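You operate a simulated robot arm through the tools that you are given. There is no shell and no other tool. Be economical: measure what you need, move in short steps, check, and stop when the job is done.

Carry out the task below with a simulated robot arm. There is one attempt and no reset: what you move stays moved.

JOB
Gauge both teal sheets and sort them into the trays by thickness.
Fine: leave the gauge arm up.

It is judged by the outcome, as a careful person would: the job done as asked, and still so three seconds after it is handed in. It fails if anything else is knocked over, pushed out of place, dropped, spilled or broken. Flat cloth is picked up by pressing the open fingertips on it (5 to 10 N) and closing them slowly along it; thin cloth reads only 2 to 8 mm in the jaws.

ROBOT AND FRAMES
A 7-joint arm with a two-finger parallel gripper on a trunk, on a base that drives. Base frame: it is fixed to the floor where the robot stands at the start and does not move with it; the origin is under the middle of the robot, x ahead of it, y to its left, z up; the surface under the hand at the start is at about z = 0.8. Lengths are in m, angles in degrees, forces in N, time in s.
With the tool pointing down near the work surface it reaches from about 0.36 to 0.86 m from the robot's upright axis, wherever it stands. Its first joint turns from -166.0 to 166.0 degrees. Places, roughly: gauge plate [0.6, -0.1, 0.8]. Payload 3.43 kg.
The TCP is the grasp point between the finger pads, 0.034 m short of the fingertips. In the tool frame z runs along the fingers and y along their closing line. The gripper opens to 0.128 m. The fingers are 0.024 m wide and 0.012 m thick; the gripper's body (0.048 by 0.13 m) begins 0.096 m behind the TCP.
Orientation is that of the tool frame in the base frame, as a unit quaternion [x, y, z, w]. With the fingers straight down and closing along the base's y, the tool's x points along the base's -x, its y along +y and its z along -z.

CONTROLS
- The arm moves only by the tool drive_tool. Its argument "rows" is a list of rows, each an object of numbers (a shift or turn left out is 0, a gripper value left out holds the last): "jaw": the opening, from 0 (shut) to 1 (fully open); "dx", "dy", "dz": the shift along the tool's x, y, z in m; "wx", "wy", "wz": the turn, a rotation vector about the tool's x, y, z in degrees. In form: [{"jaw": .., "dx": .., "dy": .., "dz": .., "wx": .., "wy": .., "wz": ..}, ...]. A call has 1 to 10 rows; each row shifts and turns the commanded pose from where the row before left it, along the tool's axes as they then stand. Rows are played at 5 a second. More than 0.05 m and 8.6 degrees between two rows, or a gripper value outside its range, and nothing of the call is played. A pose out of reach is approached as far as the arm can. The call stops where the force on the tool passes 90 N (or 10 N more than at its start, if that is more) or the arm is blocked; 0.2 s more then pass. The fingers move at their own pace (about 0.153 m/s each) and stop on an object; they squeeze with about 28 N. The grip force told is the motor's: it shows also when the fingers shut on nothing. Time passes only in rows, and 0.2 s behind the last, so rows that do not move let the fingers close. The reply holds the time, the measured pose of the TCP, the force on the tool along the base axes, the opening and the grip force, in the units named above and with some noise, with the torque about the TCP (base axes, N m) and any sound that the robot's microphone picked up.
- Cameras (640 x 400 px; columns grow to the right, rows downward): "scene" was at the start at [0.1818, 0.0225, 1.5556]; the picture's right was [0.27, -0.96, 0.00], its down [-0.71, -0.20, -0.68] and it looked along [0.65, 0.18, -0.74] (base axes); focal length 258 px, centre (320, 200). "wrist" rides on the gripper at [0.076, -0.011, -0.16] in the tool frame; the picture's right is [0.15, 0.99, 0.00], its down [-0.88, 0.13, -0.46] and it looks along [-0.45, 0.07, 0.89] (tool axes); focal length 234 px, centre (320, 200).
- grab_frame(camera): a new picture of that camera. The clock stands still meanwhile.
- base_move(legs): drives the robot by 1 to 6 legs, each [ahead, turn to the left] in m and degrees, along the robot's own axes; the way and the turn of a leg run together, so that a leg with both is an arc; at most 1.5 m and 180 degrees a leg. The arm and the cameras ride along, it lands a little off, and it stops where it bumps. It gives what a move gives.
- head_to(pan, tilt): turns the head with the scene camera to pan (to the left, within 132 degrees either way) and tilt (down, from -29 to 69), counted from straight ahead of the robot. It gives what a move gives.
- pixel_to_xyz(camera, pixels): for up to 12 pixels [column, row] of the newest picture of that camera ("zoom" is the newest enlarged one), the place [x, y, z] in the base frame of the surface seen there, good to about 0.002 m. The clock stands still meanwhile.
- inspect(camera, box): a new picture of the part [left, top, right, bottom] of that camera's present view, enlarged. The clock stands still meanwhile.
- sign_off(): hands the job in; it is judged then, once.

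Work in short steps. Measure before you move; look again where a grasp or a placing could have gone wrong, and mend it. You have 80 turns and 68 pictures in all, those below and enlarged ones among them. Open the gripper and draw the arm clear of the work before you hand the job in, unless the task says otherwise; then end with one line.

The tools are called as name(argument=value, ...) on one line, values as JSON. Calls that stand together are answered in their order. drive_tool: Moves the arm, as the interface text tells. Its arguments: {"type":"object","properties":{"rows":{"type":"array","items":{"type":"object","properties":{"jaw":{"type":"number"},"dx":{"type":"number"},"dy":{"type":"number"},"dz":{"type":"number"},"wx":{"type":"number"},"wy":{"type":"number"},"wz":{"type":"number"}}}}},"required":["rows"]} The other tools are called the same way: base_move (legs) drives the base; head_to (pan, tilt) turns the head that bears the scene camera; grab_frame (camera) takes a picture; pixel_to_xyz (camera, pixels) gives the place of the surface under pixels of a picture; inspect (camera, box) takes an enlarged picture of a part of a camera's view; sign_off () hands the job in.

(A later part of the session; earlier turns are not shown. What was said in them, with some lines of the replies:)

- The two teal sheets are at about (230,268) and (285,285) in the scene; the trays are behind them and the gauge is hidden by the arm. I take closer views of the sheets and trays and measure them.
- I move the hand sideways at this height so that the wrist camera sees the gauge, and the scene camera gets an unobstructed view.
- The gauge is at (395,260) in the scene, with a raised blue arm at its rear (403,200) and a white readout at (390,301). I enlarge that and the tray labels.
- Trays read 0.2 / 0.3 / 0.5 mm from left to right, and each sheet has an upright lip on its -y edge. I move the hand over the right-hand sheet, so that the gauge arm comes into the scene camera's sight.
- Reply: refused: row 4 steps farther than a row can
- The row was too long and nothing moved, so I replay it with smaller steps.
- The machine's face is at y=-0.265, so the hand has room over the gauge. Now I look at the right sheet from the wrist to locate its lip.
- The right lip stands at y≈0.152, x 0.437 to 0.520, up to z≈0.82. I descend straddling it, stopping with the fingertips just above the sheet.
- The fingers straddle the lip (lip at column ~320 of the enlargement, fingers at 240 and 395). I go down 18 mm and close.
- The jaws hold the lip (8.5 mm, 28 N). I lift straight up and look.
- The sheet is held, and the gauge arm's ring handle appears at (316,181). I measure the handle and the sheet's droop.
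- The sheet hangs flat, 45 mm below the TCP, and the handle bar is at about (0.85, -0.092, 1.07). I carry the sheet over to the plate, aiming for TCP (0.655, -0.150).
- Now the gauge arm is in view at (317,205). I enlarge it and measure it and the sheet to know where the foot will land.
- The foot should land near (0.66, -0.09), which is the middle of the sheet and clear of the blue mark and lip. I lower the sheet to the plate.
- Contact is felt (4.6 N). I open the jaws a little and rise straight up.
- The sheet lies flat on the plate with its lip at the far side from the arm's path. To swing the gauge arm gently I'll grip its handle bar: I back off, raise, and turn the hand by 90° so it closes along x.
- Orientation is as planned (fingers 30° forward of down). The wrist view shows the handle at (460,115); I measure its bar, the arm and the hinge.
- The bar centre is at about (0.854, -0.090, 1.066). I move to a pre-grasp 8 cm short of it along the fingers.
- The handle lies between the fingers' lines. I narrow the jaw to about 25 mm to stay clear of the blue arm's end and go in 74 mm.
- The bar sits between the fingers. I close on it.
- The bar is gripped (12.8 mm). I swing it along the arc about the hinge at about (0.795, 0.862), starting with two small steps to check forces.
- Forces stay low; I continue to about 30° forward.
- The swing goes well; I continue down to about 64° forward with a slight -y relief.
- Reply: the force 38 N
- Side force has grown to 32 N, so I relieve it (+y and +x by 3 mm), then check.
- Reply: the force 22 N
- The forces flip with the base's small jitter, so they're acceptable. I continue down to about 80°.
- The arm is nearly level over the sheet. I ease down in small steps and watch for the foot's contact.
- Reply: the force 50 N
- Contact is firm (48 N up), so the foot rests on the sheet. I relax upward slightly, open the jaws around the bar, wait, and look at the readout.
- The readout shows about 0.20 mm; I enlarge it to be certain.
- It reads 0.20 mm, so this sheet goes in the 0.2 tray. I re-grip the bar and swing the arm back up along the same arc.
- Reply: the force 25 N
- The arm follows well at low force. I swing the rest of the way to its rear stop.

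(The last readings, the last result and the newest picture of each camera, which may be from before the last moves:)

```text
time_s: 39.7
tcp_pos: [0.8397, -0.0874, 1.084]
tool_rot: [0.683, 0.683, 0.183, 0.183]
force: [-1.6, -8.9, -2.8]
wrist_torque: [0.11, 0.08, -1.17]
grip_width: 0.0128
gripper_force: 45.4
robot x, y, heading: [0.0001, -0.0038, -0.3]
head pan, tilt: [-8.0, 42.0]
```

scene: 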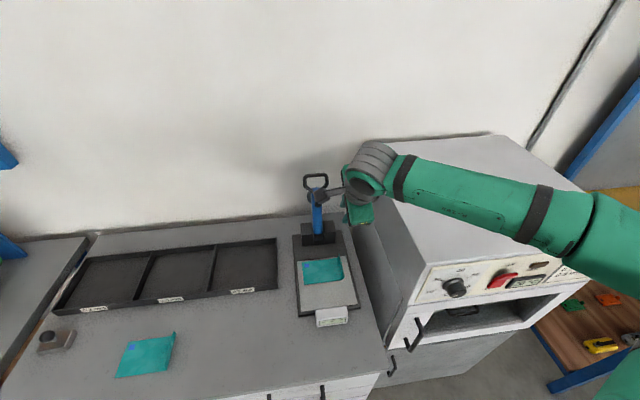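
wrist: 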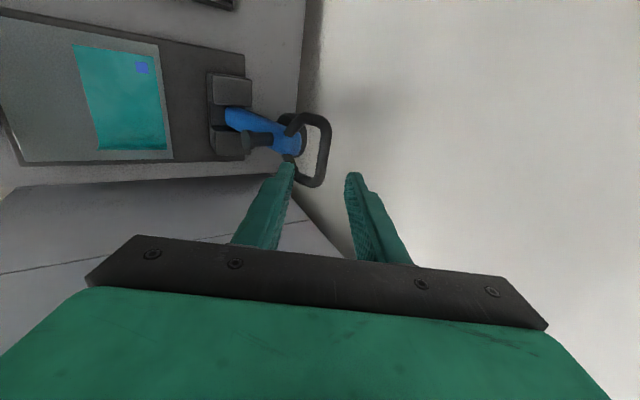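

TCP is back at 0.840; I nudge 3 mm more toward the stop, release, and back out along the fingers.

drive_tool(rows=[{"dy": 0.002, "dz": 0.0025}, {}, {"jaw": 0.1}, {"jaw": 0.2}, {}, {"dz": -0.02}, {"dz": -0.03}, {"dz": -0.04}, {}])

inspect(camera="scene", box=[270, 140, 390, 330])

```text
time_s: 41.7
tcp_pos: [0.7987, -0.0858, 1.1597]
tool_rot: [0.683, 0.683, 0.184, 0.182]
force: [0.6, 1.1, -0.1]
wrist_torque: [-0.01, 0.01, -0.02]
grip_width: 0.0255
gripper_force: 0.0
robot x, y, heading: [0.002, -0.0022, -0.0]
head pan, tilt: [-8.0, 42.0]
```

```text
2.11 times, centred on (330, 235) of scene
```

zoom: 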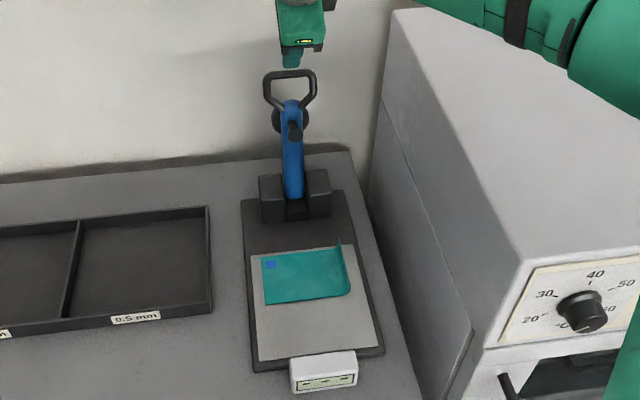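

The gauge arm stays up and the sheet is undisturbed. I retreat from the handle, then turn the hand back to straight-down, closing along y.

drive_tool(rows=[{"dy": -0.0433, "dz": -0.025}, {"dy": -0.0433, "dz": -0.025}, {"dy": -0.0433, "dz": -0.025}, {"wx": 8}, {"wx": 8}, {"wx": 8}, {"wx": 6}, {"wz": -8.2}, {"wz": -8.2}, {"wz": -8.2}])

drive_tool(rows=[{"wz": -8.2}, {"wz": -8.2}, {"wz": -8.2}, {"wz": -8.2}, {"wz": -8.2}, {"wz": -8.2}, {"wz": -8.2}, {"wz": -8.0}, {}])

grab_frame(camera="wrist")

```text
time_s: 43.9
tcp_pos: [0.6508, -0.0887, 1.1607]
tool_rot: [0.54, 0.842, 0.001, 0.0]
force: [-0.4, -0.1, 0.3]
wrist_torque: [-0.05, -0.01, 0.02]
grip_width: 0.0257
gripper_force: 0.0
robot x, y, heading: [0.0025, 0.0017, -0.2]
head pan, tilt: [-8.0, 42.0]
```

```text
time_s: 45.9
tcp_pos: [0.6508, -0.0873, 1.1603]
tool_rot: [-0.001, 1.0, 0.0, 0.0]
force: [0.0, 0.5, -0.3]
wrist_torque: [-0.01, 0.01, 0.02]
grip_width: 0.0257
gripper_force: 0.1
robot x, y, heading: [-0.0, 0.0015, -0.0]
head pan, tilt: [-8.0, 42.0]
```

```text
26 pictures are left
```

wrist: 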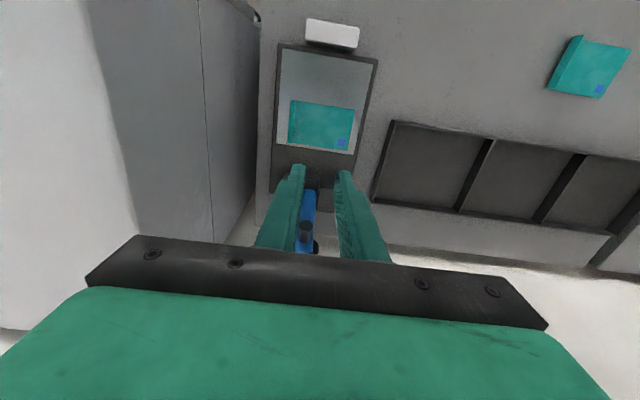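

I measure the lip (left edge of the sheet, columns ~290, rows 100 to 142) and the 0.2 tray's corners for placing.

pixel_to_xyz(camera="wrist", pixels=[[292, 103], [290, 120], [289, 138], [297, 103], [297, 140], [354, 107], [351, 150], [320, 125]])

pixel_to_xyz(camera="scene", pixels=[[85, 260], [148, 252], [62, 308], [132, 298], [100, 282], [147, 256], [135, 300]])

```text
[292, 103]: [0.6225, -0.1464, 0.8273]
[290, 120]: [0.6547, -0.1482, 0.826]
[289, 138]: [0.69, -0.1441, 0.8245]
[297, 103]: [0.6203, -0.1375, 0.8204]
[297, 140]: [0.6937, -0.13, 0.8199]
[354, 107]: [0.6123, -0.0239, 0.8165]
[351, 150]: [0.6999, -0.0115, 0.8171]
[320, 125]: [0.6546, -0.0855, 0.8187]
```

```text
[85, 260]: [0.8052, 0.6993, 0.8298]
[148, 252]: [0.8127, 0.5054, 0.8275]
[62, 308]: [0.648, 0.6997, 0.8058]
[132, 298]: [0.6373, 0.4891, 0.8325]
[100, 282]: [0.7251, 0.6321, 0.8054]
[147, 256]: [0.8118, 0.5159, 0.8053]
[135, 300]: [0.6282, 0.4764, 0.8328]
```

The 0.2 tray's near corner is at the edge of reach, so I'll grip the lip 2 cm nearer the robot (x≈0.636) and turn 4° to match the sheet's slight yaw. I descend over the lip.

drive_tool(rows=[{"dx": 0.014, "dy": -0.03, "jaw": 0.3, "wz": -4}, {"dy": -0.031}, {"dz": 0.048}, {"dz": 0.048}, {"dz": 0.048}, {"dz": 0.048}, {"dz": 0.048}, {"dz": 0.04}, {}])

inspect(camera="wrist", box=[200, 60, 440, 210])

```text
time_s: 47.9
tcp_pos: [0.6397, -0.1497, 0.8822]
tool_rot: [-0.035, 0.999, 0.0, 0.0]
force: [0.6, -0.2, 0.0]
wrist_torque: [0.0, 0.01, 0.0]
grip_width: 0.0384
gripper_force: 0.0
robot x, y, heading: [-0.0038, -0.0007, -0.1]
head pan, tilt: [-8.0, 42.0]
```

```text
2.67 times, centred on (320, 135) of wrist
```

zoom: 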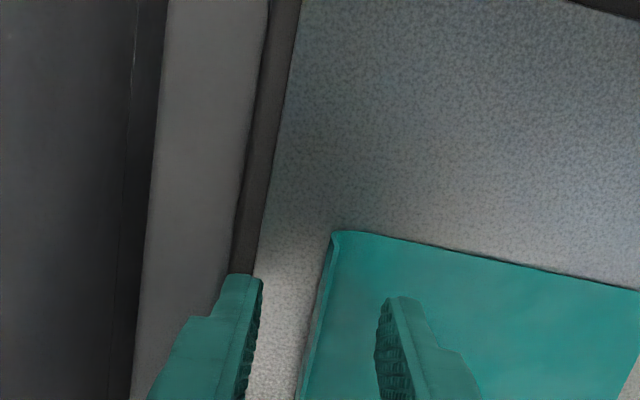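

The lip is centred between the fingers. I lower 24 mm, close slowly, and lift.

drive_tool(rows=[{"dz": 0.014}, {"dz": 0.01}, {"jaw": 0.2}, {"jaw": 0.1}, {"jaw": 0.0}, {}, {}, {"dz": -0.02}, {"dz": -0.04}, {"dz": -0.045}])

grab_frame(camera="wrist")

pixel_to_xyz(camera="wrist", pixels=[[390, 160], [440, 165], [400, 215], [345, 150]])

```text
time_s: 50.1
tcp_pos: [0.6386, -0.1486, 0.9611]
tool_rot: [-0.035, 0.999, 0.001, -0.001]
force: [-0.3, 0.3, -0.8]
wrist_torque: [-0.04, 0.04, 0.0]
grip_width: 0.0024
gripper_force: 28.2
robot x, y, heading: [-0.0007, 0.0026, 0.0]
head pan, tilt: [-8.0, 42.0]
```

```text
24 pictures are left
```

wrist: 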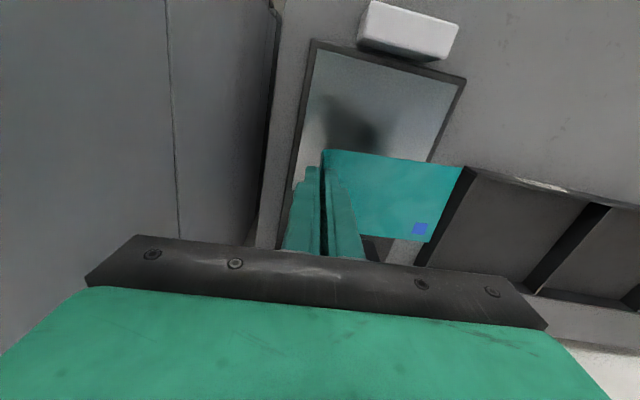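

```text
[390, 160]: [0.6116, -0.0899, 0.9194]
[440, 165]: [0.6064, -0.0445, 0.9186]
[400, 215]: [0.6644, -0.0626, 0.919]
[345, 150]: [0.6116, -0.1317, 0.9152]
```

The sheet is held 42 mm below the TCP. I straighten the yaw and carry it left at this height to above the 0.2 tray.

drive_tool(rows=[{"wz": 4, "dz": -0.02}, {"dy": 0.048}, {"dy": 0.048}, {"dy": 0.048}, {"dy": 0.048}, {"dy": 0.048}, {"dy": 0.048}, {"dy": 0.048}, {"dy": 0.048}, {"dy": 0.048}])

drive_tool(rows=[{"dy": 0.048}, {"dy": 0.048}, {"dy": 0.048}, {"dy": 0.048}, {"dy": 0.048}, {"dy": 0.008, "dx": -0.037}, {}])

head_to(pan=25, tilt=42)

grab_frame(camera="wrist")

grab_frame(camera="scene")

```text
time_s: 52.3
tcp_pos: [0.6379, 0.2817, 0.9809]
tool_rot: [0.001, 1.0, 0.0, 0.0]
force: [0.9, -0.3, -0.8]
wrist_torque: [0.09, 0.07, -0.01]
grip_width: 0.0024
gripper_force: 27.5
robot x, y, heading: [-0.001, -0.0025, -0.0]
head pan, tilt: [-8.0, 42.0]
```

```text
time_s: 53.9
tcp_pos: [0.6742, 0.533, 0.9828]
tool_rot: [-0.001, 1.0, 0.0, 0.001]
force: [-0.2, 0.6, -1.0]
wrist_torque: [-0.01, 0.03, 0.02]
grip_width: 0.0027
gripper_force: 28.3
robot x, y, heading: [-0.0003, 0.0006, 0.1]
head pan, tilt: [-8.0, 42.0]
```

```text
time_s: 54.9
tcp_pos: [0.6746, 0.5334, 0.9836]
tool_rot: [-0.001, 1.0, 0.0, 0.001]
force: [0.4, 0.8, 0.3]
wrist_torque: [-0.11, -0.03, 0.01]
grip_width: 0.0024
gripper_force: 27.9
robot x, y, heading: [-0.0002, -0.0025, 0.4]
head pan, tilt: [25.0, 42.0]
```

```text
23 pictures are left
```

wrist: 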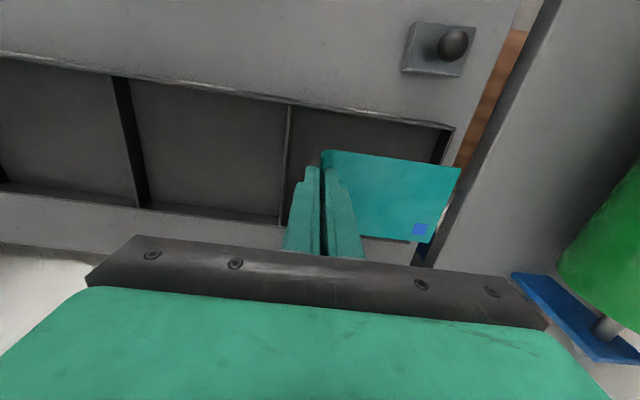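

```text
22 pictures are left
```

scene: 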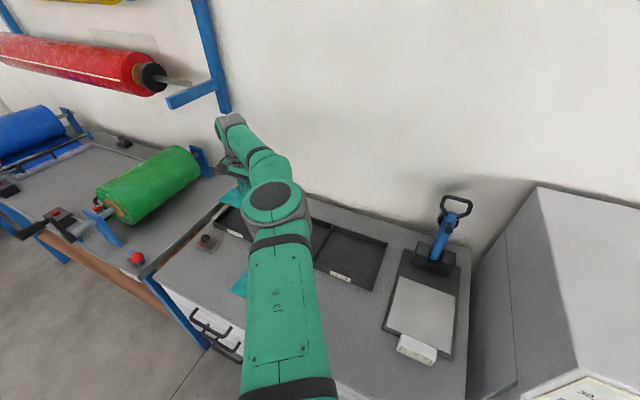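

The pose is reached. I measure the tray walls around the 0.2 compartment and the held sheet's corners.

pixel_to_xyz(camera="wrist", pixels=[[289, 108], [285, 150], [281, 220], [330, 113], [400, 123], [452, 130], [438, 165], [420, 258], [375, 130], [458, 170], [430, 240], [330, 155]])

```text
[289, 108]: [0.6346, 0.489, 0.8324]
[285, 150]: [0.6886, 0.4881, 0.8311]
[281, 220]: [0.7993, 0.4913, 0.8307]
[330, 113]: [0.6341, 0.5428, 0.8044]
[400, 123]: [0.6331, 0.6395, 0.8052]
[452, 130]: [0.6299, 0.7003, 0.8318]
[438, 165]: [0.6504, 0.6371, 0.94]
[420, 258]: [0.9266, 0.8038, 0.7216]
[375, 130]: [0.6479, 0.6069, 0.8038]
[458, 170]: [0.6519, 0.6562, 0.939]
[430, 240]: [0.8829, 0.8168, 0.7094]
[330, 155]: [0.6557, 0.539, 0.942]
```

The compartment spans y 0.49 to 0.70 from x 0.633 and the sheet (x 0.65+, y 0.537 to 0.66) fits inside. I lower it to the tray floor.

drive_tool(rows=[{"dz": 0.045}, {"dz": 0.04}, {"dz": 0.03}, {"dz": 0.012}, {"dz": 0.004}, {"dz": 0.003}, {}])

```text
time_s: 56.5
tcp_pos: [0.675, 0.5309, 0.8502]
tool_rot: [-0.001, 1.0, 0.001, 0.001]
force: [2.3, 0.1, 18.1]
wrist_torque: [0.23, -0.06, 0.0]
grip_width: 0.0024
gripper_force: 28.2
robot x, y, heading: [-0.0015, -0.0013, 0.3]
head pan, tilt: [25.0, 42.0]
```

Contact with the floor at z = 0.850 (18 N). I release with a small opening and rise.

drive_tool(rows=[{"dz": -0.001, "jaw": 0.05}, {"jaw": 0.12}, {"jaw": 0.18}, {}, {"dz": -0.02}, {"dz": -0.045}, {"dz": -0.045}, {"dz": -0.045}, {}])

grab_frame(camera="wrist")

```text
time_s: 58.5
tcp_pos: [0.6809, 0.5371, 1.0034]
tool_rot: [0.0, 1.0, -0.001, -0.002]
force: [0.5, -0.3, -0.6]
wrist_torque: [-0.01, 0.0, -0.02]
grip_width: 0.0227
gripper_force: 0.2
out of reach, approached as far as the arm can: row 6, 8
robot x, y, heading: [-0.0014, -0.003, 0.2]
head pan, tilt: [25.0, 42.0]
```

```text
21 pictures are left
```

wrist: 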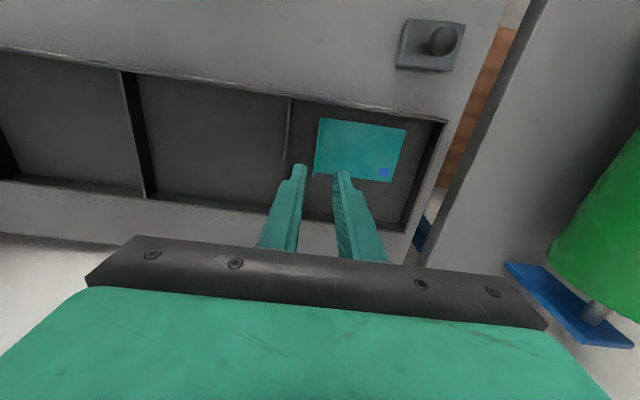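

The first sheet lies inside the 0.2 tray. I move to above the second sheet's lip, around (0.479, 0.343), turning 6° to match its yaw.

drive_tool(rows=[{"dx": 0.045}, {"dx": 0.045}, {"dx": 0.045}, {"dx": 0.045, "jaw": 0.3}, {"dx": 0.022}, {"dy": -0.048}, {"dy": -0.048}, {"dy": -0.048}, {"dy": -0.048}, {"wz": -6}])

grab_frame(camera="wrist")

```text
time_s: 60.7
tcp_pos: [0.6719, 0.5464, 1.0104]
tool_rot: [-0.054, 0.999, 0.0, -0.001]
force: [0.2, 0.2, 0.4]
wrist_torque: [0.03, -0.01, -0.01]
grip_width: 0.0384
gripper_force: 0.1
out of reach, approached as far as the arm can: row 1, 2, 3, 4, 5, 6, 7, 8, 9
robot x, y, heading: [-0.003, 0.0037, 0.2]
head pan, tilt: [25.0, 42.0]
```

```text
20 pictures are left
```

wrist: 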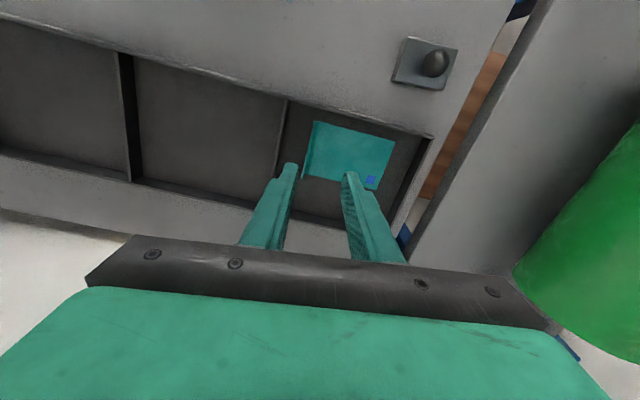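

The arm hardly translated (reported out of reach), though it turned. I try one small step to see what the controller does.

drive_tool(rows=[{"wz": 6}, {"dx": 0.01}, {"dx": 0.01}, {}])

```text
time_s: 61.7
tcp_pos: [0.6652, 0.5548, 1.0101]
tool_rot: [0.0, 1.0, -0.001, -0.001]
force: [-0.9, 0.6, 0.2]
wrist_torque: [-0.02, -0.01, -0.03]
grip_width: 0.0384
gripper_force: 0.1
out of reach, approached as far as the arm can: row 2, 3
robot x, y, heading: [-0.0014, -0.0018, -0.2]
head pan, tilt: [25.0, 42.0]
```

It slides along the reach limit (r≈0.866) near full stretch. I try lowering a little, where it had moved freely before.

drive_tool(rows=[{"dz": 0.02}, {"dz": 0.02}, {"dx": 0.02}, {"dx": 0.02}, {"dy": -0.02}, {}])

```text
time_s: 63.1
tcp_pos: [0.6545, 0.5651, 0.9685]
tool_rot: [-0.001, 1.0, -0.001, -0.002]
force: [-0.7, 0.4, -0.1]
wrist_torque: [0.0, 0.02, -0.04]
grip_width: 0.0385
gripper_force: 0.0
out of reach, approached as far as the arm can: row 3, 4, 5
robot x, y, heading: [-0.0024, 0.0038, 0.0]
head pan, tilt: [25.0, 42.0]
```

Vertical motion works but inward motion is stuck near the straight-arm pose. I lower further (fingertips staying well above the tray at z≥0.87) and try inward again.

drive_tool(rows=[{"dz": 0.025}, {"dz": 0.02}, {"dx": 0.015}, {"dx": 0.015}, {"dx": 0.015}, {}])

```text
time_s: 64.5
tcp_pos: [0.6323, 0.5835, 0.9216]
tool_rot: [0.0, 1.0, 0.0, -0.001]
force: [-0.5, 0.7, 0.1]
wrist_torque: [-0.02, -0.04, 0.01]
grip_width: 0.0383
gripper_force: 0.0
out of reach, approached as far as the arm can: row 3, 4, 5
robot x, y, heading: [0.0038, 0.001, -0.1]
head pan, tilt: [25.0, 42.0]
```

Inward moves stall, so I try to unlock the elbow by tilting the fingers outward along the arm's direction, which pulls the wrist inward.

drive_tool(rows=[{"wx": -5.3, "wy": -5.9}, {"wx": -5.3, "wy": -5.9}, {"wx": -5.3, "wy": -5.9}, {}])

```text
time_s: 65.5
tcp_pos: [0.699, 0.6566, 0.911]
tool_rot: [0.0, 0.978, 0.137, 0.154]
force: [-1.4, 0.6, -0.1]
wrist_torque: [0.01, -0.02, -0.02]
grip_width: 0.0386
gripper_force: 0.0
out of reach, approached as far as the arm can: row 1, 2, 3
robot x, y, heading: [-0.0041, -0.0004, -0.0]
head pan, tilt: [25.0, 42.0]
```

The wrist stayed put, so the elbow is at its straight singularity. I undo the tilt while commanding pure radial inward shifts.

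drive_tool(rows=[{"wx": 5.3, "wy": 5.9}, {"wx": 5.3, "wy": 5.9}, {"wx": 5.3, "wy": 5.9}, {"dx": 0.034, "dy": -0.032}, {"dx": 0.034, "dy": -0.032}, {"dx": 0.034, "dy": -0.032}, {}])

```text
time_s: 67.1
tcp_pos: [0.5438, 0.5014, 0.8951]
tool_rot: [0.001, 0.999, 0.023, 0.027]
force: [-0.2, -0.1, 0.4]
wrist_torque: [0.0, -0.04, -0.01]
grip_width: 0.0383
gripper_force: 0.1
out of reach, approached as far as the arm can: row 1, 2, 3
robot x, y, heading: [-0.003, -0.0001, -0.2]
head pan, tilt: [25.0, 42.0]
```

That worked: the arm is free again at r≈0.74. I remove the residual 4° tilt, rise, and go toward the second sheet.

drive_tool(rows=[{"dz": -0.045, "wx": 2.64, "wy": 3.1}, {"dz": -0.045}, {"dx": 0.035, "dy": -0.03}, {"dx": 0.03, "dy": -0.032}, {"dy": -0.048}, {"dy": -0.048}, {"wz": -6}, {}])

grab_frame(camera="wrist")

grab_frame(camera="scene")

```text
time_s: 68.9
tcp_pos: [0.4757, 0.3413, 0.9856]
tool_rot: [-0.053, 0.999, 0.0, -0.001]
force: [-0.3, -0.6, 0.5]
wrist_torque: [-0.01, -0.04, -0.03]
grip_width: 0.0383
gripper_force: 0.0
robot x, y, heading: [0.0039, -0.0012, 0.1]
head pan, tilt: [25.0, 42.0]
```

```text
19 pictures are left
```

wrist: 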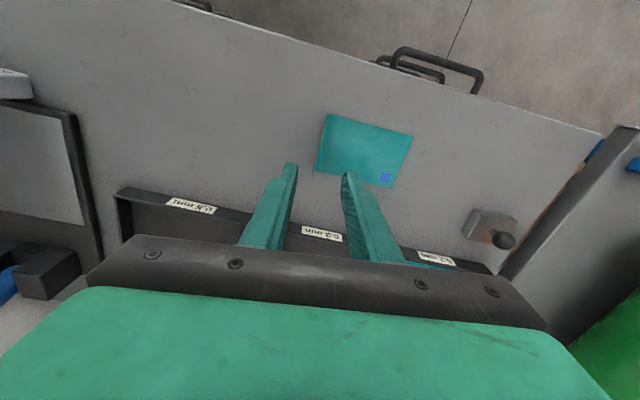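

```text
18 pictures are left
```

scene: 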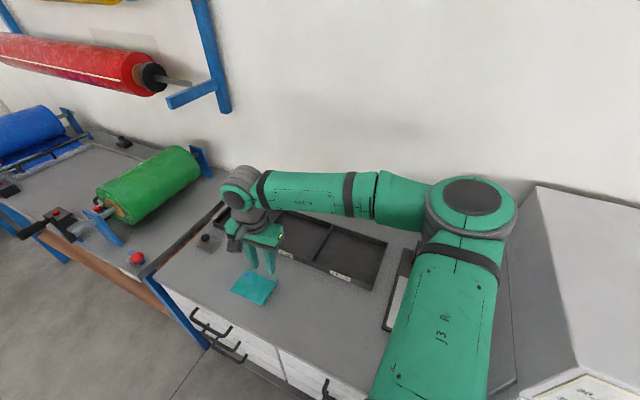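

Everything is undisturbed. I measure the second sheet's lip in the wrist view (left edge from (328,115) to (316,172)).

pixel_to_xyz(camera="wrist", pixels=[[329, 117], [326, 130], [322, 150], [319, 168], [411, 138], [392, 185], [365, 150]])

```text
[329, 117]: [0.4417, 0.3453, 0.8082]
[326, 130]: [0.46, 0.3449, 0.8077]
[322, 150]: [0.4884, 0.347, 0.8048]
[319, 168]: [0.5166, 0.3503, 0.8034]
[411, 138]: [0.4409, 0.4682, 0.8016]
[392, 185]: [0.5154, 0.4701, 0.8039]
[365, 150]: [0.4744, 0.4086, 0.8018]
```

The lip runs around y≈0.343 with x 0.44 to 0.52. I descend around it, close and lift.

drive_tool(rows=[{"dx": -0.003, "dy": 0.002, "wz": 2}, {"dz": 0.045}, {"dz": 0.045}, {"dz": 0.035}, {"dz": 0.01}, {"dz": 0.01}, {"jaw": 0.2}, {"jaw": 0.1}, {"jaw": 0.0}, {}])

drive_tool(rows=[{}, {}, {"dz": -0.02}, {"dz": -0.03}, {"dz": -0.045}, {"dz": -0.045}, {}])

grab_frame(camera="wrist")

pixel_to_xyz(camera="wrist", pixels=[[330, 140], [390, 150], [445, 160], [400, 215], [432, 222]])

```text
time_s: 71.1
tcp_pos: [0.4795, 0.3436, 0.8392]
tool_rot: [-0.034, 0.999, 0.001, -0.001]
force: [2.1, 0.9, 5.2]
wrist_torque: [0.52, 0.13, -0.21]
grip_width: 0.0113
gripper_force: 28.4
robot x, y, heading: [0.0004, 0.0011, 0.0]
head pan, tilt: [25.0, 42.0]
```

```text
time_s: 72.7
tcp_pos: [0.4773, 0.3451, 0.9769]
tool_rot: [-0.034, 0.999, 0.0, -0.001]
force: [-0.3, -1.5, 0.1]
wrist_torque: [-0.02, 0.01, 0.05]
grip_width: 0.0056
gripper_force: 28.2
robot x, y, heading: [0.0009, 0.0025, -0.2]
head pan, tilt: [25.0, 42.0]
```

```text
17 pictures are left
```

wrist: 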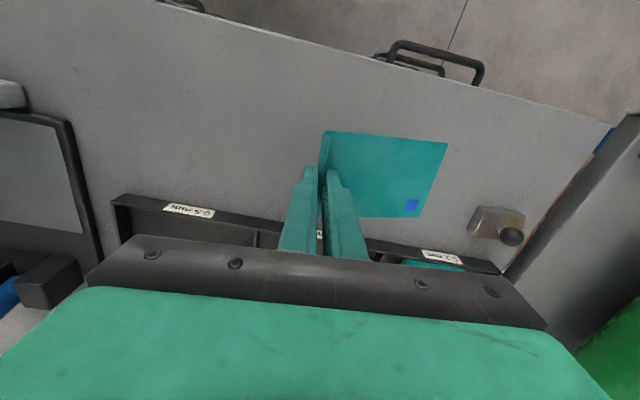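

```text
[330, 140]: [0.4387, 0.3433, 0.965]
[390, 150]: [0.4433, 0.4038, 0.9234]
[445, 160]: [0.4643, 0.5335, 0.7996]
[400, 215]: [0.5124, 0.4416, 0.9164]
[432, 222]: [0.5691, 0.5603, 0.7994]
```

The sheet is held with a slight droop toward its far edge, which settles on contact. I straighten the yaw and carry it to the gauge.

drive_tool(rows=[{"wz": 4, "dz": -0.02}, {"dy": -0.048}, {"dy": -0.048}, {"dy": -0.048}, {"dy": -0.048}, {"dy": -0.048}, {"dy": -0.048}, {"dy": -0.048}, {"dy": -0.048}, {"dy": -0.048}])

drive_tool(rows=[{"dy": -0.048}, {"dy": -0.014}, {"dx": -0.045}, {"dx": -0.045}, {"dx": -0.045}, {"dx": -0.043}, {"dz": 0.045}, {"dz": 0.03}, {}])

head_to(pan=-8, tilt=42)

grab_frame(camera="wrist")

pixel_to_xyz(camera="wrist", pixels=[[340, 145], [390, 150], [420, 155], [400, 205], [430, 150]])

```text
time_s: 74.9
tcp_pos: [0.4796, -0.0894, 1.0]
tool_rot: [0.0, 1.0, 0.001, 0.0]
force: [-0.2, 0.0, -0.2]
wrist_torque: [-0.03, -0.01, 0.03]
grip_width: 0.0034
gripper_force: 28.2
robot x, y, heading: [-0.0019, 0.0018, 0.0]
head pan, tilt: [25.0, 42.0]
```

```text
time_s: 76.9
tcp_pos: [0.6574, -0.1509, 0.9227]
tool_rot: [0.0, 1.0, 0.0, -0.001]
force: [0.5, 0.0, 0.2]
wrist_torque: [0.01, -0.02, 0.0]
grip_width: 0.0031
gripper_force: 27.5
robot x, y, heading: [-0.0005, 0.0012, -0.1]
head pan, tilt: [25.0, 42.0]
```

```text
time_s: 77.8
tcp_pos: [0.6563, -0.1512, 0.924]
tool_rot: [0.0, 1.0, 0.0, -0.001]
force: [-0.1, -0.5, 0.4]
wrist_torque: [0.0, 0.0, 0.02]
grip_width: 0.003
gripper_force: 28.1
robot x, y, heading: [-0.0009, -0.0029, -0.0]
head pan, tilt: [-8.0, 42.0]
```

```text
16 pictures are left
```

wrist: 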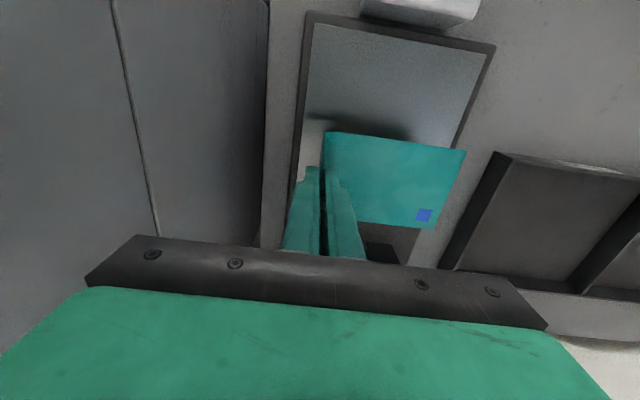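

```text
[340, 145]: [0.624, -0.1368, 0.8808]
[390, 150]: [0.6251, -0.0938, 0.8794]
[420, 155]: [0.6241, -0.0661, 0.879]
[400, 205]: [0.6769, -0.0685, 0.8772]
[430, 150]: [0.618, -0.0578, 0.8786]
```

The sheet now hangs flat in the same pose as the first. I lower it to the plate.

drive_tool(rows=[{"dz": 0.04}, {"dz": 0.014}, {"dz": 0.004}, {"dz": 0.003}, {}])

```text
time_s: 79.0
tcp_pos: [0.6586, -0.1497, 0.8622]
tool_rot: [0.0, 1.0, -0.001, -0.001]
force: [0.3, -0.7, 2.4]
wrist_torque: [0.2, -0.13, -0.1]
grip_width: 0.0027
gripper_force: 28.0
robot x, y, heading: [-0.0017, 0.0013, 0.0]
head pan, tilt: [-8.0, 42.0]
```

Contact (2.4 N). I release and rise, then turn the hand for the handle as before.

drive_tool(rows=[{"jaw": 0.05}, {"jaw": 0.12}, {"jaw": 0.25}, {}, {"dz": -0.02}, {"dz": -0.03}, {"dz": -0.045}, {"dz": -0.045}, {"dz": -0.045}, {"dz": -0.045}])

drive_tool(rows=[{"wz": 8.2}, {"wz": 8.2}, {"wz": 8.2}, {"wz": 8.2}, {"wz": 8.2}, {"wz": 8.2}, {"wz": 8.2}, {"wz": 8.2}, {"wz": 8.2}, {"wz": 8.2}])

drive_tool(rows=[{"wz": 8}, {"wx": -8}, {"wx": -8}, {"wx": -8}, {"wx": -6}, {}])

grab_frame(camera="wrist")

pixel_to_xyz(camera="wrist", pixels=[[474, 90], [468, 115], [457, 138], [466, 105]])

```text
time_s: 81.2
tcp_pos: [0.6588, -0.15, 1.0923]
tool_rot: [0.0, 1.0, -0.001, -0.002]
force: [0.1, 0.5, 0.2]
wrist_torque: [0.03, 0.02, 0.01]
grip_width: 0.0319
gripper_force: 0.0
robot x, y, heading: [-0.0051, 0.0008, 0.1]
head pan, tilt: [-8.0, 42.0]
```

```text
time_s: 83.4
tcp_pos: [0.6583, -0.1498, 1.0931]
tool_rot: [0.656, 0.754, -0.001, -0.001]
force: [0.6, 0.4, -0.2]
wrist_torque: [0.03, 0.01, 0.0]
grip_width: 0.032
gripper_force: 0.1
robot x, y, heading: [0.0007, -0.0001, -0.1]
head pan, tilt: [-8.0, 42.0]
```

```text
time_s: 84.8
tcp_pos: [0.6586, -0.1499, 1.0925]
tool_rot: [0.684, 0.683, 0.183, 0.182]
force: [0.7, -0.8, -0.8]
wrist_torque: [-0.01, 0.0, 0.02]
grip_width: 0.032
gripper_force: 0.0
robot x, y, heading: [-0.0016, 0.0004, -0.2]
head pan, tilt: [-8.0, 42.0]
```

```text
15 pictures are left
```

wrist: 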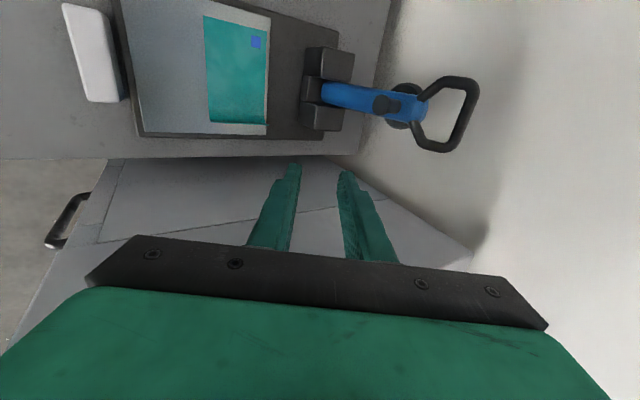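

```text
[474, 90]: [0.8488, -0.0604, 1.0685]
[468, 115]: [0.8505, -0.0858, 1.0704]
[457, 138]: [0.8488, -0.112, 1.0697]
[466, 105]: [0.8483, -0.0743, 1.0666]
```

The handle is where it was. I repeat the approach and insertion, then close.

drive_tool(rows=[{"dy": 0.014, "dz": -0.0243}, {"dy": 0.014, "dz": -0.0243}, {"dx": 0.0295}, {"dx": 0.0295}, {"dy": 0.0419, "dz": 0.0242, "jaw": 0.2}, {"dy": 0.0419, "dz": 0.0242}, {"dy": 0.0419, "dz": 0.0242}, {}])

drive_tool(rows=[{"dz": 0.02}, {"dz": 0.02}, {"dz": 0.017}, {"dz": 0.017}, {}])

inspect(camera="wrist", box=[180, 60, 420, 210])

```text
time_s: 86.6
tcp_pos: [0.8033, -0.0894, 1.1491]
tool_rot: [0.683, 0.683, 0.183, 0.182]
force: [0.0, 0.4, 0.8]
wrist_torque: [0.01, -0.02, 0.01]
grip_width: 0.0255
gripper_force: 0.0
robot x, y, heading: [-0.0026, -0.0006, -0.1]
head pan, tilt: [-8.0, 42.0]
```

```text
time_s: 87.8
tcp_pos: [0.8396, -0.0904, 1.0848]
tool_rot: [0.683, 0.684, 0.183, 0.182]
force: [-1.2, 0.8, 0.0]
wrist_torque: [-0.04, 0.02, -0.01]
grip_width: 0.0256
gripper_force: 0.0
robot x, y, heading: [0.0006, -0.0029, 0.2]
head pan, tilt: [-8.0, 42.0]
```

```text
2.67 times, centred on (300, 135) of wrist
```

zoom: 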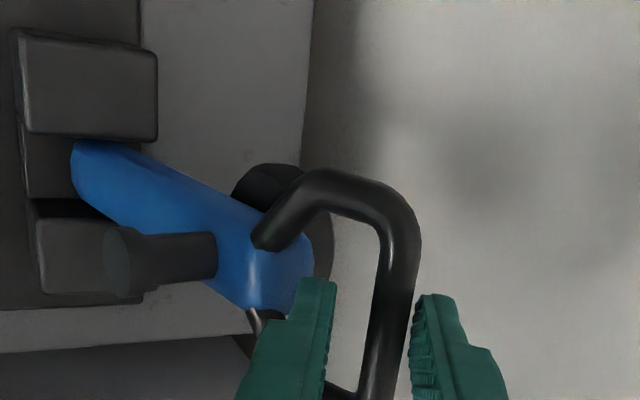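

The bar is between the fingers as before. I close and begin the downward swing.

drive_tool(rows=[{"jaw": 0.1}, {"jaw": 0.0}, {}, {}, {"dy": -0.0104, "dz": -0.0085}, {"dy": -0.0104, "dz": -0.0085}, {"dy": -0.0123, "dz": -0.0078}, {"dy": -0.0123, "dz": -0.0078}, {}])

drive_tool(rows=[{"dy": -0.0133, "dz": -0.0065}, {"dy": -0.0134, "dz": -0.0065}, {"dy": -0.0141, "dz": -0.0046}, {"dy": -0.0142, "dz": -0.0046}, {"dy": -0.0146, "dz": -0.0026}, {"dy": -0.0146, "dz": -0.0026}, {"dy": -0.0149, "dz": -0.0005}, {"dy": -0.0149, "dz": -0.0005}, {}])

```text
time_s: 89.8
tcp_pos: [0.7836, -0.0915, 1.0891]
tool_rot: [0.683, 0.683, 0.182, 0.182]
force: [0.2, 9.4, 8.1]
wrist_torque: [1.14, -0.09, -0.61]
grip_width: 0.0128
gripper_force: 45.4
robot x, y, heading: [0.0019, -0.0032, -0.2]
head pan, tilt: [-8.0, 42.0]
```

```text
time_s: 91.8
tcp_pos: [0.6724, -0.093, 1.0574]
tool_rot: [0.684, 0.682, 0.182, 0.183]
force: [11.6, -4.5, -19.6]
wrist_torque: [0.3, -0.11, -0.19]
grip_width: 0.0127
gripper_force: 45.0
robot x, y, heading: [0.0008, -0.0002, 0.1]
head pan, tilt: [-8.0, 42.0]
```

Same path, forces moderate. I continue down with a tiny inward correction.

drive_tool(rows=[{"dy": -0.0143, "dz": 0.0027}, {"dy": -0.0145, "dz": 0.0016}, {"dy": -0.0142, "dz": 0.0036}, {"dy": -0.0142, "dz": 0.0036}, {"dy": -0.0135, "dz": 0.0056}, {"dy": -0.0135, "dz": 0.0056}, {"dy": -0.0125, "dz": 0.0075}, {"dy": -0.0126, "dz": 0.0075}, {}])

drive_tool(rows=[{"dy": -0.0112, "dz": 0.0093}, {"dy": -0.0113, "dz": 0.0093}, {"dy": -0.0103, "dz": 0.0107}, {"dy": -0.0103, "dz": 0.0107}, {}])

```text
time_s: 93.8
tcp_pos: [0.5956, -0.0917, 0.9713]
tool_rot: [0.683, 0.683, 0.183, 0.182]
force: [3.7, 0.4, -3.1]
wrist_torque: [0.17, -0.12, 0.53]
grip_width: 0.0124
gripper_force: 45.2
robot x, y, heading: [0.0006, 0.0046, 0.1]
head pan, tilt: [-8.0, 42.0]
```

```text
time_s: 95.0
tcp_pos: [0.5783, -0.0915, 0.9126]
tool_rot: [0.683, 0.683, 0.183, 0.182]
force: [4.6, 2.6, -2.4]
wrist_torque: [-0.51, -0.11, 0.55]
grip_width: 0.0123
gripper_force: 44.6
robot x, y, heading: [0.0022, -0.0018, -0.0]
head pan, tilt: [-8.0, 42.0]
```

The arm is nearly down at z=0.913; I ease the last 2 cm until contact, relax, and open.

drive_tool(rows=[{"dy": -0.005, "dz": 0.0075}, {"dy": -0.005, "dz": 0.0075}, {"dy": -0.0025, "dz": 0.004}, {}])

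drive_tool(rows=[{"jaw": 0.1}, {"jaw": 0.2}, {}, {}, {}])

inspect(camera="scene", box=[280, 230, 380, 340])

inspect(camera="scene", box=[308, 300, 358, 332])

```text
time_s: 96.0
tcp_pos: [0.5773, -0.0908, 0.8919]
tool_rot: [0.684, 0.682, 0.184, 0.183]
force: [-9.4, 1.9, 21.0]
wrist_torque: [-1.28, -0.09, 0.35]
grip_width: 0.0127
gripper_force: 44.6
robot x, y, heading: [0.0007, 0.0005, -0.2]
head pan, tilt: [-8.0, 42.0]
```

```text
time_s: 97.2
tcp_pos: [0.5774, -0.0902, 0.8915]
tool_rot: [0.683, 0.683, 0.183, 0.182]
force: [0.5, 1.2, -0.6]
wrist_torque: [-0.01, -0.03, 0.01]
grip_width: 0.0257
gripper_force: 0.1
robot x, y, heading: [-0.002, -0.0011, -0.3]
head pan, tilt: [-8.0, 42.0]
```

```text
3.64 times, centred on (330, 285) of scene
```

zoom: 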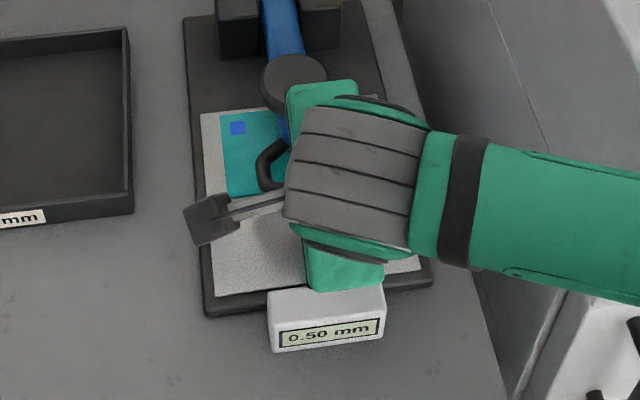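

```text
12.50 times, centred on (333, 316) of scene
```

zoom: 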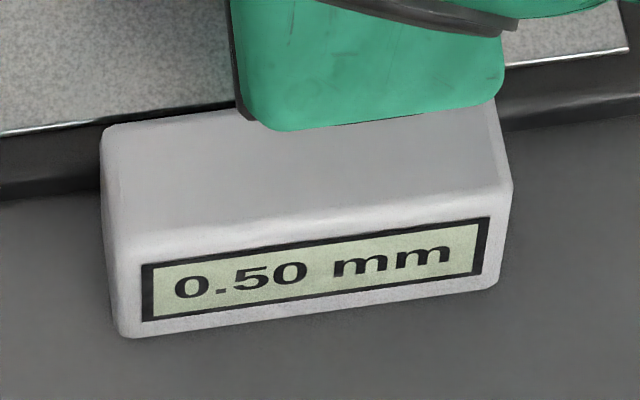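

The second sheet reads 0.50 mm, so it goes in the 0.5 tray. I re-grip and swing the arm back up with the proven rows.

drive_tool(rows=[{"jaw": 0.1}, {"jaw": 0.0}, {}, {}, {"dy": 0.0072, "dz": -0.0097}, {"dy": 0.0072, "dz": -0.0096}, {"dy": 0.0103, "dz": -0.0107}, {"dy": 0.0103, "dz": -0.0106}, {}])

drive_tool(rows=[{"dy": 0.0117, "dz": -0.0092}, {"dy": 0.0118, "dz": -0.0091}, {"dy": 0.0128, "dz": -0.0075}, {"dy": 0.0129, "dz": -0.0074}, {"dy": 0.0137, "dz": -0.0056}, {"dy": 0.0138, "dz": -0.0055}, {"dy": 0.0144, "dz": -0.0036}, {"dy": 0.0145, "dz": -0.0036}, {"dy": 0.0147, "dz": -0.0016}, {"dy": 0.0148, "dz": -0.0015}])

drive_tool(rows=[{"dy": 0.0149, "dz": 0.0005}, {"dy": 0.0149, "dz": 0.0005}, {"dy": 0.0146, "dz": 0.0026}, {"dy": 0.0146, "dz": 0.0026}, {"dy": 0.0141, "dz": 0.0046}, {"dy": 0.0142, "dz": 0.0046}, {"dy": 0.0133, "dz": 0.0065}, {"dy": 0.0134, "dz": 0.0065}, {"dy": 0.0123, "dz": 0.0083}, {"dy": 0.0123, "dz": 0.0083}])

```text
time_s: 99.2
tcp_pos: [0.5876, -0.0905, 0.9441]
tool_rot: [0.682, 0.684, 0.182, 0.183]
force: [-9.4, 2.5, 0.5]
wrist_torque: [-0.16, 0.23, 0.5]
grip_width: 0.0125
gripper_force: 45.4
robot x, y, heading: [0.0019, -0.0008, 0.0]
head pan, tilt: [-8.0, 42.0]
```

```text
time_s: 101.4
tcp_pos: [0.6755, -0.092, 1.0579]
tool_rot: [0.683, 0.684, 0.18, 0.183]
force: [12.0, 11.7, -21.1]
wrist_torque: [-0.39, 0.05, -0.71]
grip_width: 0.0126
gripper_force: 44.9
robot x, y, heading: [0.0032, 0.0013, -0.0]
head pan, tilt: [-8.0, 42.0]
```

```text
time_s: 103.6
tcp_pos: [0.8209, -0.091, 1.0877]
tool_rot: [0.684, 0.683, 0.181, 0.182]
force: [-0.8, -3.6, -5.8]
wrist_torque: [0.0, 0.17, -1.24]
grip_width: 0.0125
gripper_force: 44.7
robot x, y, heading: [0.0007, -0.0005, 0.1]
head pan, tilt: [-8.0, 42.0]
```

Almost there; I finish to the rear stop, release, back out, and retreat from the handle.

drive_tool(rows=[{"dy": 0.0087, "dz": 0.0079}, {"dy": 0.0087, "dz": 0.0079}, {}, {"jaw": 0.1}, {"jaw": 0.2}, {}, {"dz": -0.02}, {"dz": -0.03}, {"dz": -0.04}, {}])

inspect(camera="scene", box=[270, 140, 390, 330])

```text
time_s: 105.8
tcp_pos: [0.7982, -0.091, 1.1622]
tool_rot: [0.683, 0.684, 0.182, 0.181]
force: [-0.6, -0.2, -0.5]
wrist_torque: [-0.01, -0.06, 0.04]
grip_width: 0.0257
gripper_force: 0.1
robot x, y, heading: [0.0005, 0.0013, 0.2]
head pan, tilt: [-8.0, 42.0]
```

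```text
2.11 times, centred on (330, 235) of scene
```

zoom: 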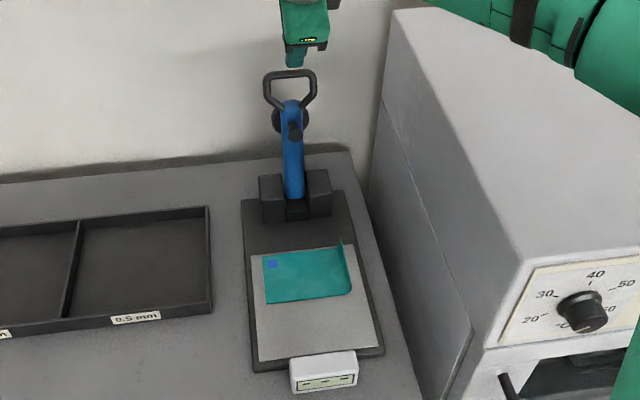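

The gauge arm is up. I retreat, untilt, and turn back to closing along y.

drive_tool(rows=[{"dy": -0.0433, "dz": -0.025}, {"dy": -0.0433, "dz": -0.025}, {"dy": -0.0433, "dz": -0.025}, {"wx": 8}, {"wx": 8}, {"wx": 8}, {"wx": 6}, {"wz": -8.2}, {"wz": -8.2}, {"wz": -8.2}])

drive_tool(rows=[{"wz": -8.2}, {"wz": -8.2}, {"wz": -8.2}, {"wz": -8.2}, {"wz": -8.2}, {"wz": -8.2}, {"wz": -8.2}, {"wz": -8.0}, {}])

grab_frame(camera="wrist")

pixel_to_xyz(camera="wrist", pixels=[[292, 103], [290, 120], [289, 138], [297, 103], [297, 140], [354, 107], [351, 150], [400, 130], [480, 145], [390, 160], [375, 195]])

```text
time_s: 108.0
tcp_pos: [0.6473, -0.0913, 1.1622]
tool_rot: [0.539, 0.842, 0.0, -0.001]
force: [-0.1, 0.7, 1.0]
wrist_torque: [0.01, -0.03, 0.03]
grip_width: 0.0257
gripper_force: 0.1
robot x, y, heading: [0.0024, -0.0012, -0.1]
head pan, tilt: [-8.0, 42.0]
```

```text
time_s: 110.0
tcp_pos: [0.6472, -0.0916, 1.1621]
tool_rot: [-0.001, 1.0, 0.0, 0.0]
force: [-0.6, -0.7, -0.5]
wrist_torque: [-0.01, -0.04, 0.03]
grip_width: 0.0253
gripper_force: 0.0
robot x, y, heading: [-0.0001, 0.0023, -0.1]
head pan, tilt: [-8.0, 42.0]
```

```text
10 pictures are left
```

wrist: 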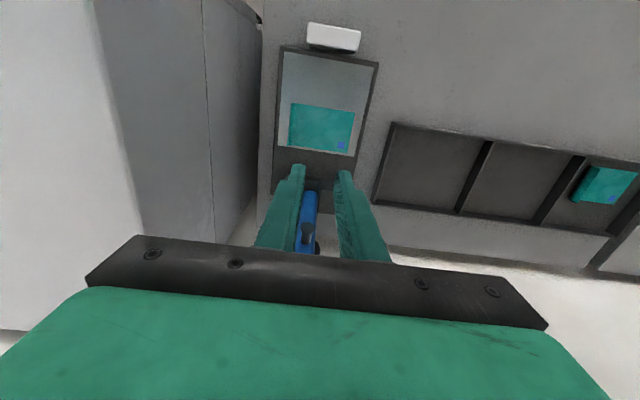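

```text
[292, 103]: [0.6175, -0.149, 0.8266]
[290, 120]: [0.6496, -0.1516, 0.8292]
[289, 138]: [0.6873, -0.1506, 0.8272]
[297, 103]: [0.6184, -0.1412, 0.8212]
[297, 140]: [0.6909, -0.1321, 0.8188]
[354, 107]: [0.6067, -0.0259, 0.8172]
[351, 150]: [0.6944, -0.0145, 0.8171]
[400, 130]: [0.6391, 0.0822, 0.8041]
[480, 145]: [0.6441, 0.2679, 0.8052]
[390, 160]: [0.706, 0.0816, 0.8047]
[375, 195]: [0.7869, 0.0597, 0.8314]
```

The lip is at y≈-0.150, x 0.615 to 0.697. I descend around its middle, close, and lift.

drive_tool(rows=[{"dx": -0.004, "dy": -0.029, "jaw": 0.3, "wz": -3}, {"dx": -0.003, "dy": -0.03}, {"dz": 0.048}, {"dz": 0.048}, {"dz": 0.048}, {"dz": 0.048}, {"dz": 0.048}, {"dz": 0.04}, {}])

inspect(camera="wrist", box=[200, 60, 440, 210])

```text
time_s: 112.0
tcp_pos: [0.6538, -0.1495, 0.8823]
tool_rot: [-0.026, 1.0, -0.001, -0.001]
force: [-0.1, 0.2, -0.4]
wrist_torque: [0.02, -0.02, 0.01]
grip_width: 0.0381
gripper_force: 0.0
robot x, y, heading: [-0.0029, -0.0013, 0.0]
head pan, tilt: [-8.0, 42.0]
```

```text
2.67 times, centred on (320, 135) of wrist
```

zoom: 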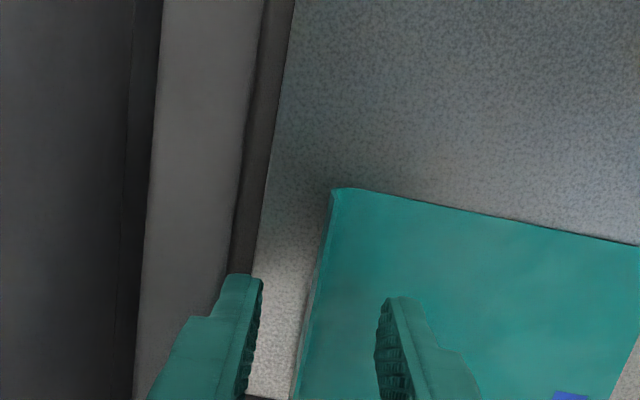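

The lip is between the fingers. Lower, close, lift.

drive_tool(rows=[{"dz": 0.014}, {"dz": 0.01}, {"jaw": 0.2}, {"jaw": 0.1}, {"jaw": 0.0}, {}, {}, {"dz": -0.02}, {"dz": -0.04}, {"dz": -0.045}])

drive_tool(rows=[{"wz": 3, "dz": -0.02}, {"dy": 0.045}, {"dy": 0.045}, {"dy": 0.045}, {"dy": 0.045}, {"dy": 0.045}, {"dy": 0.032}, {"dx": -0.04}, {"dx": -0.026}, {}])

grab_frame(camera="wrist")

pixel_to_xyz(camera="wrist", pixels=[[335, 145], [390, 150], [440, 160], [400, 205], [430, 220]])

```text
time_s: 114.2
tcp_pos: [0.6568, -0.1504, 0.9634]
tool_rot: [-0.026, 1.0, 0.001, -0.002]
force: [0.9, -1.4, -0.7]
wrist_torque: [0.02, 0.02, -0.05]
grip_width: 0.0028
gripper_force: 28.3
robot x, y, heading: [-0.0027, 0.0007, -0.1]
head pan, tilt: [-8.0, 42.0]
```

```text
time_s: 116.4
tcp_pos: [0.7214, 0.1074, 0.9827]
tool_rot: [0.0, 1.0, 0.0, -0.001]
force: [0.2, 0.2, 0.2]
wrist_torque: [-0.02, -0.02, 0.01]
grip_width: 0.0026
gripper_force: 28.0
robot x, y, heading: [0.0023, 0.0018, -0.1]
head pan, tilt: [-8.0, 42.0]
```

```text
8 pictures are left
```

wrist: 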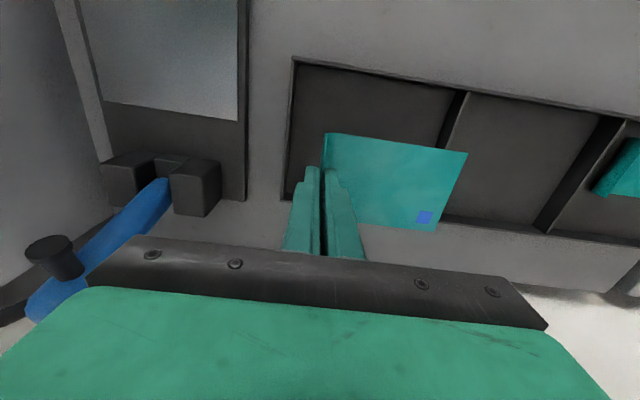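

```text
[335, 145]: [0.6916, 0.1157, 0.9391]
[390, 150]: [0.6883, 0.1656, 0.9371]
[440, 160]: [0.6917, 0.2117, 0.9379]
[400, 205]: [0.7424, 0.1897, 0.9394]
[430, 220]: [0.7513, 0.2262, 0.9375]
```

The sheet (y 0.11 to 0.24, x 0.68 to 0.765) is within the 0.5 compartment (y 0.07 to 0.27+). I lower it.

drive_tool(rows=[{"dy": 0.003, "dz": 0.045}, {"dz": 0.04}, {"dz": 0.03}, {"dz": 0.013}, {"dz": 0.004}, {"dz": 0.002}, {}])

```text
time_s: 118.0
tcp_pos: [0.7224, 0.1102, 0.8494]
tool_rot: [0.0, 1.0, 0.0, -0.001]
force: [-4.2, -1.1, 16.2]
wrist_torque: [0.15, 0.58, 0.08]
grip_width: 0.0028
gripper_force: 28.1
robot x, y, heading: [0.0002, -0.0043, -0.1]
head pan, tilt: [-8.0, 42.0]
```

Contact at z=0.849. I release, rise, and draw back over the free bench.

drive_tool(rows=[{"dz": -0.001, "jaw": 0.05}, {"jaw": 0.12}, {"jaw": 0.2}, {}, {"dz": -0.02}, {"dz": -0.045}, {"dz": -0.045}, {"dz": -0.045}, {"dz": -0.045}, {}])

drive_tool(rows=[{"dx": 0.045}, {"dx": 0.045}, {"dx": 0.045}, {"dx": 0.045}, {"dx": 0.045, "jaw": 1.0}, {"dz": -0.045}, {"dz": -0.045}, {}, {}])

grab_frame(camera="wrist")

head_to(pan=10, tilt=42)

grab_frame(camera="scene")

```text
time_s: 120.2
tcp_pos: [0.7214, 0.1106, 1.0477]
tool_rot: [0.0, 1.0, 0.001, -0.001]
force: [-0.5, 0.9, -0.1]
wrist_torque: [-0.02, -0.01, 0.01]
grip_width: 0.0256
gripper_force: 0.1
robot x, y, heading: [-0.0004, 0.0008, 0.1]
head pan, tilt: [-8.0, 42.0]
```

```text
time_s: 122.2
tcp_pos: [0.4987, 0.1106, 1.141]
tool_rot: [0.0, 1.0, 0.0, -0.001]
force: [-0.3, -1.3, -0.2]
wrist_torque: [-0.02, 0.0, -0.01]
grip_width: 0.1281
gripper_force: 0.1
robot x, y, heading: [0.0031, -0.0011, 0.1]
head pan, tilt: [-8.0, 42.0]
```

```text
7 pictures are left
```

wrist: 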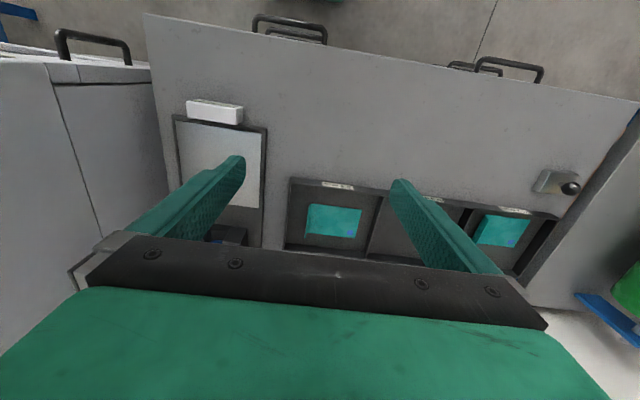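

```text
time_s: 123.0
tcp_pos: [0.4981, 0.1103, 1.14]
tool_rot: [0.0, 1.0, -0.001, -0.002]
force: [-0.5, 0.0, 0.0]
wrist_torque: [0.03, -0.02, 0.0]
grip_width: 0.128
gripper_force: 0.1
robot x, y, heading: [0.0012, -0.0001, -0.1]
head pan, tilt: [10.0, 42.0]
```

```text
6 pictures are left
```

scene: 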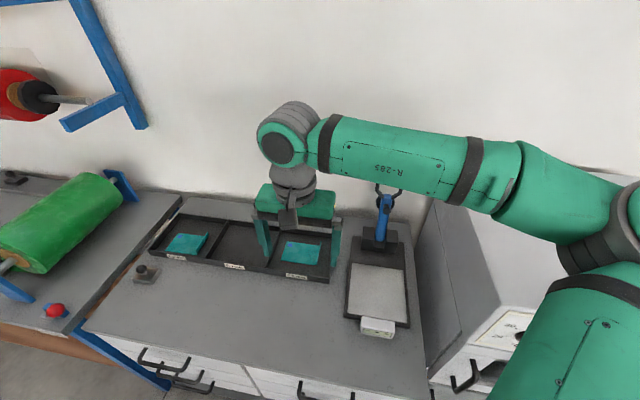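

Both sheets lie in their trays (0.2 at (187,244), 0.5 at (300,252)), the gauge arm is up, the hand is open and clear. I hand the job in.

sign_off()

```text
The job is handed in.
```

Both teal sheets are gauged and sorted: the right-hand sheet read 0.20 mm and is in the 0.2 mm tray, the left-hand sheet read 0.50 mm and is in the 0.5 mm tray, and the gauge arm is left up.
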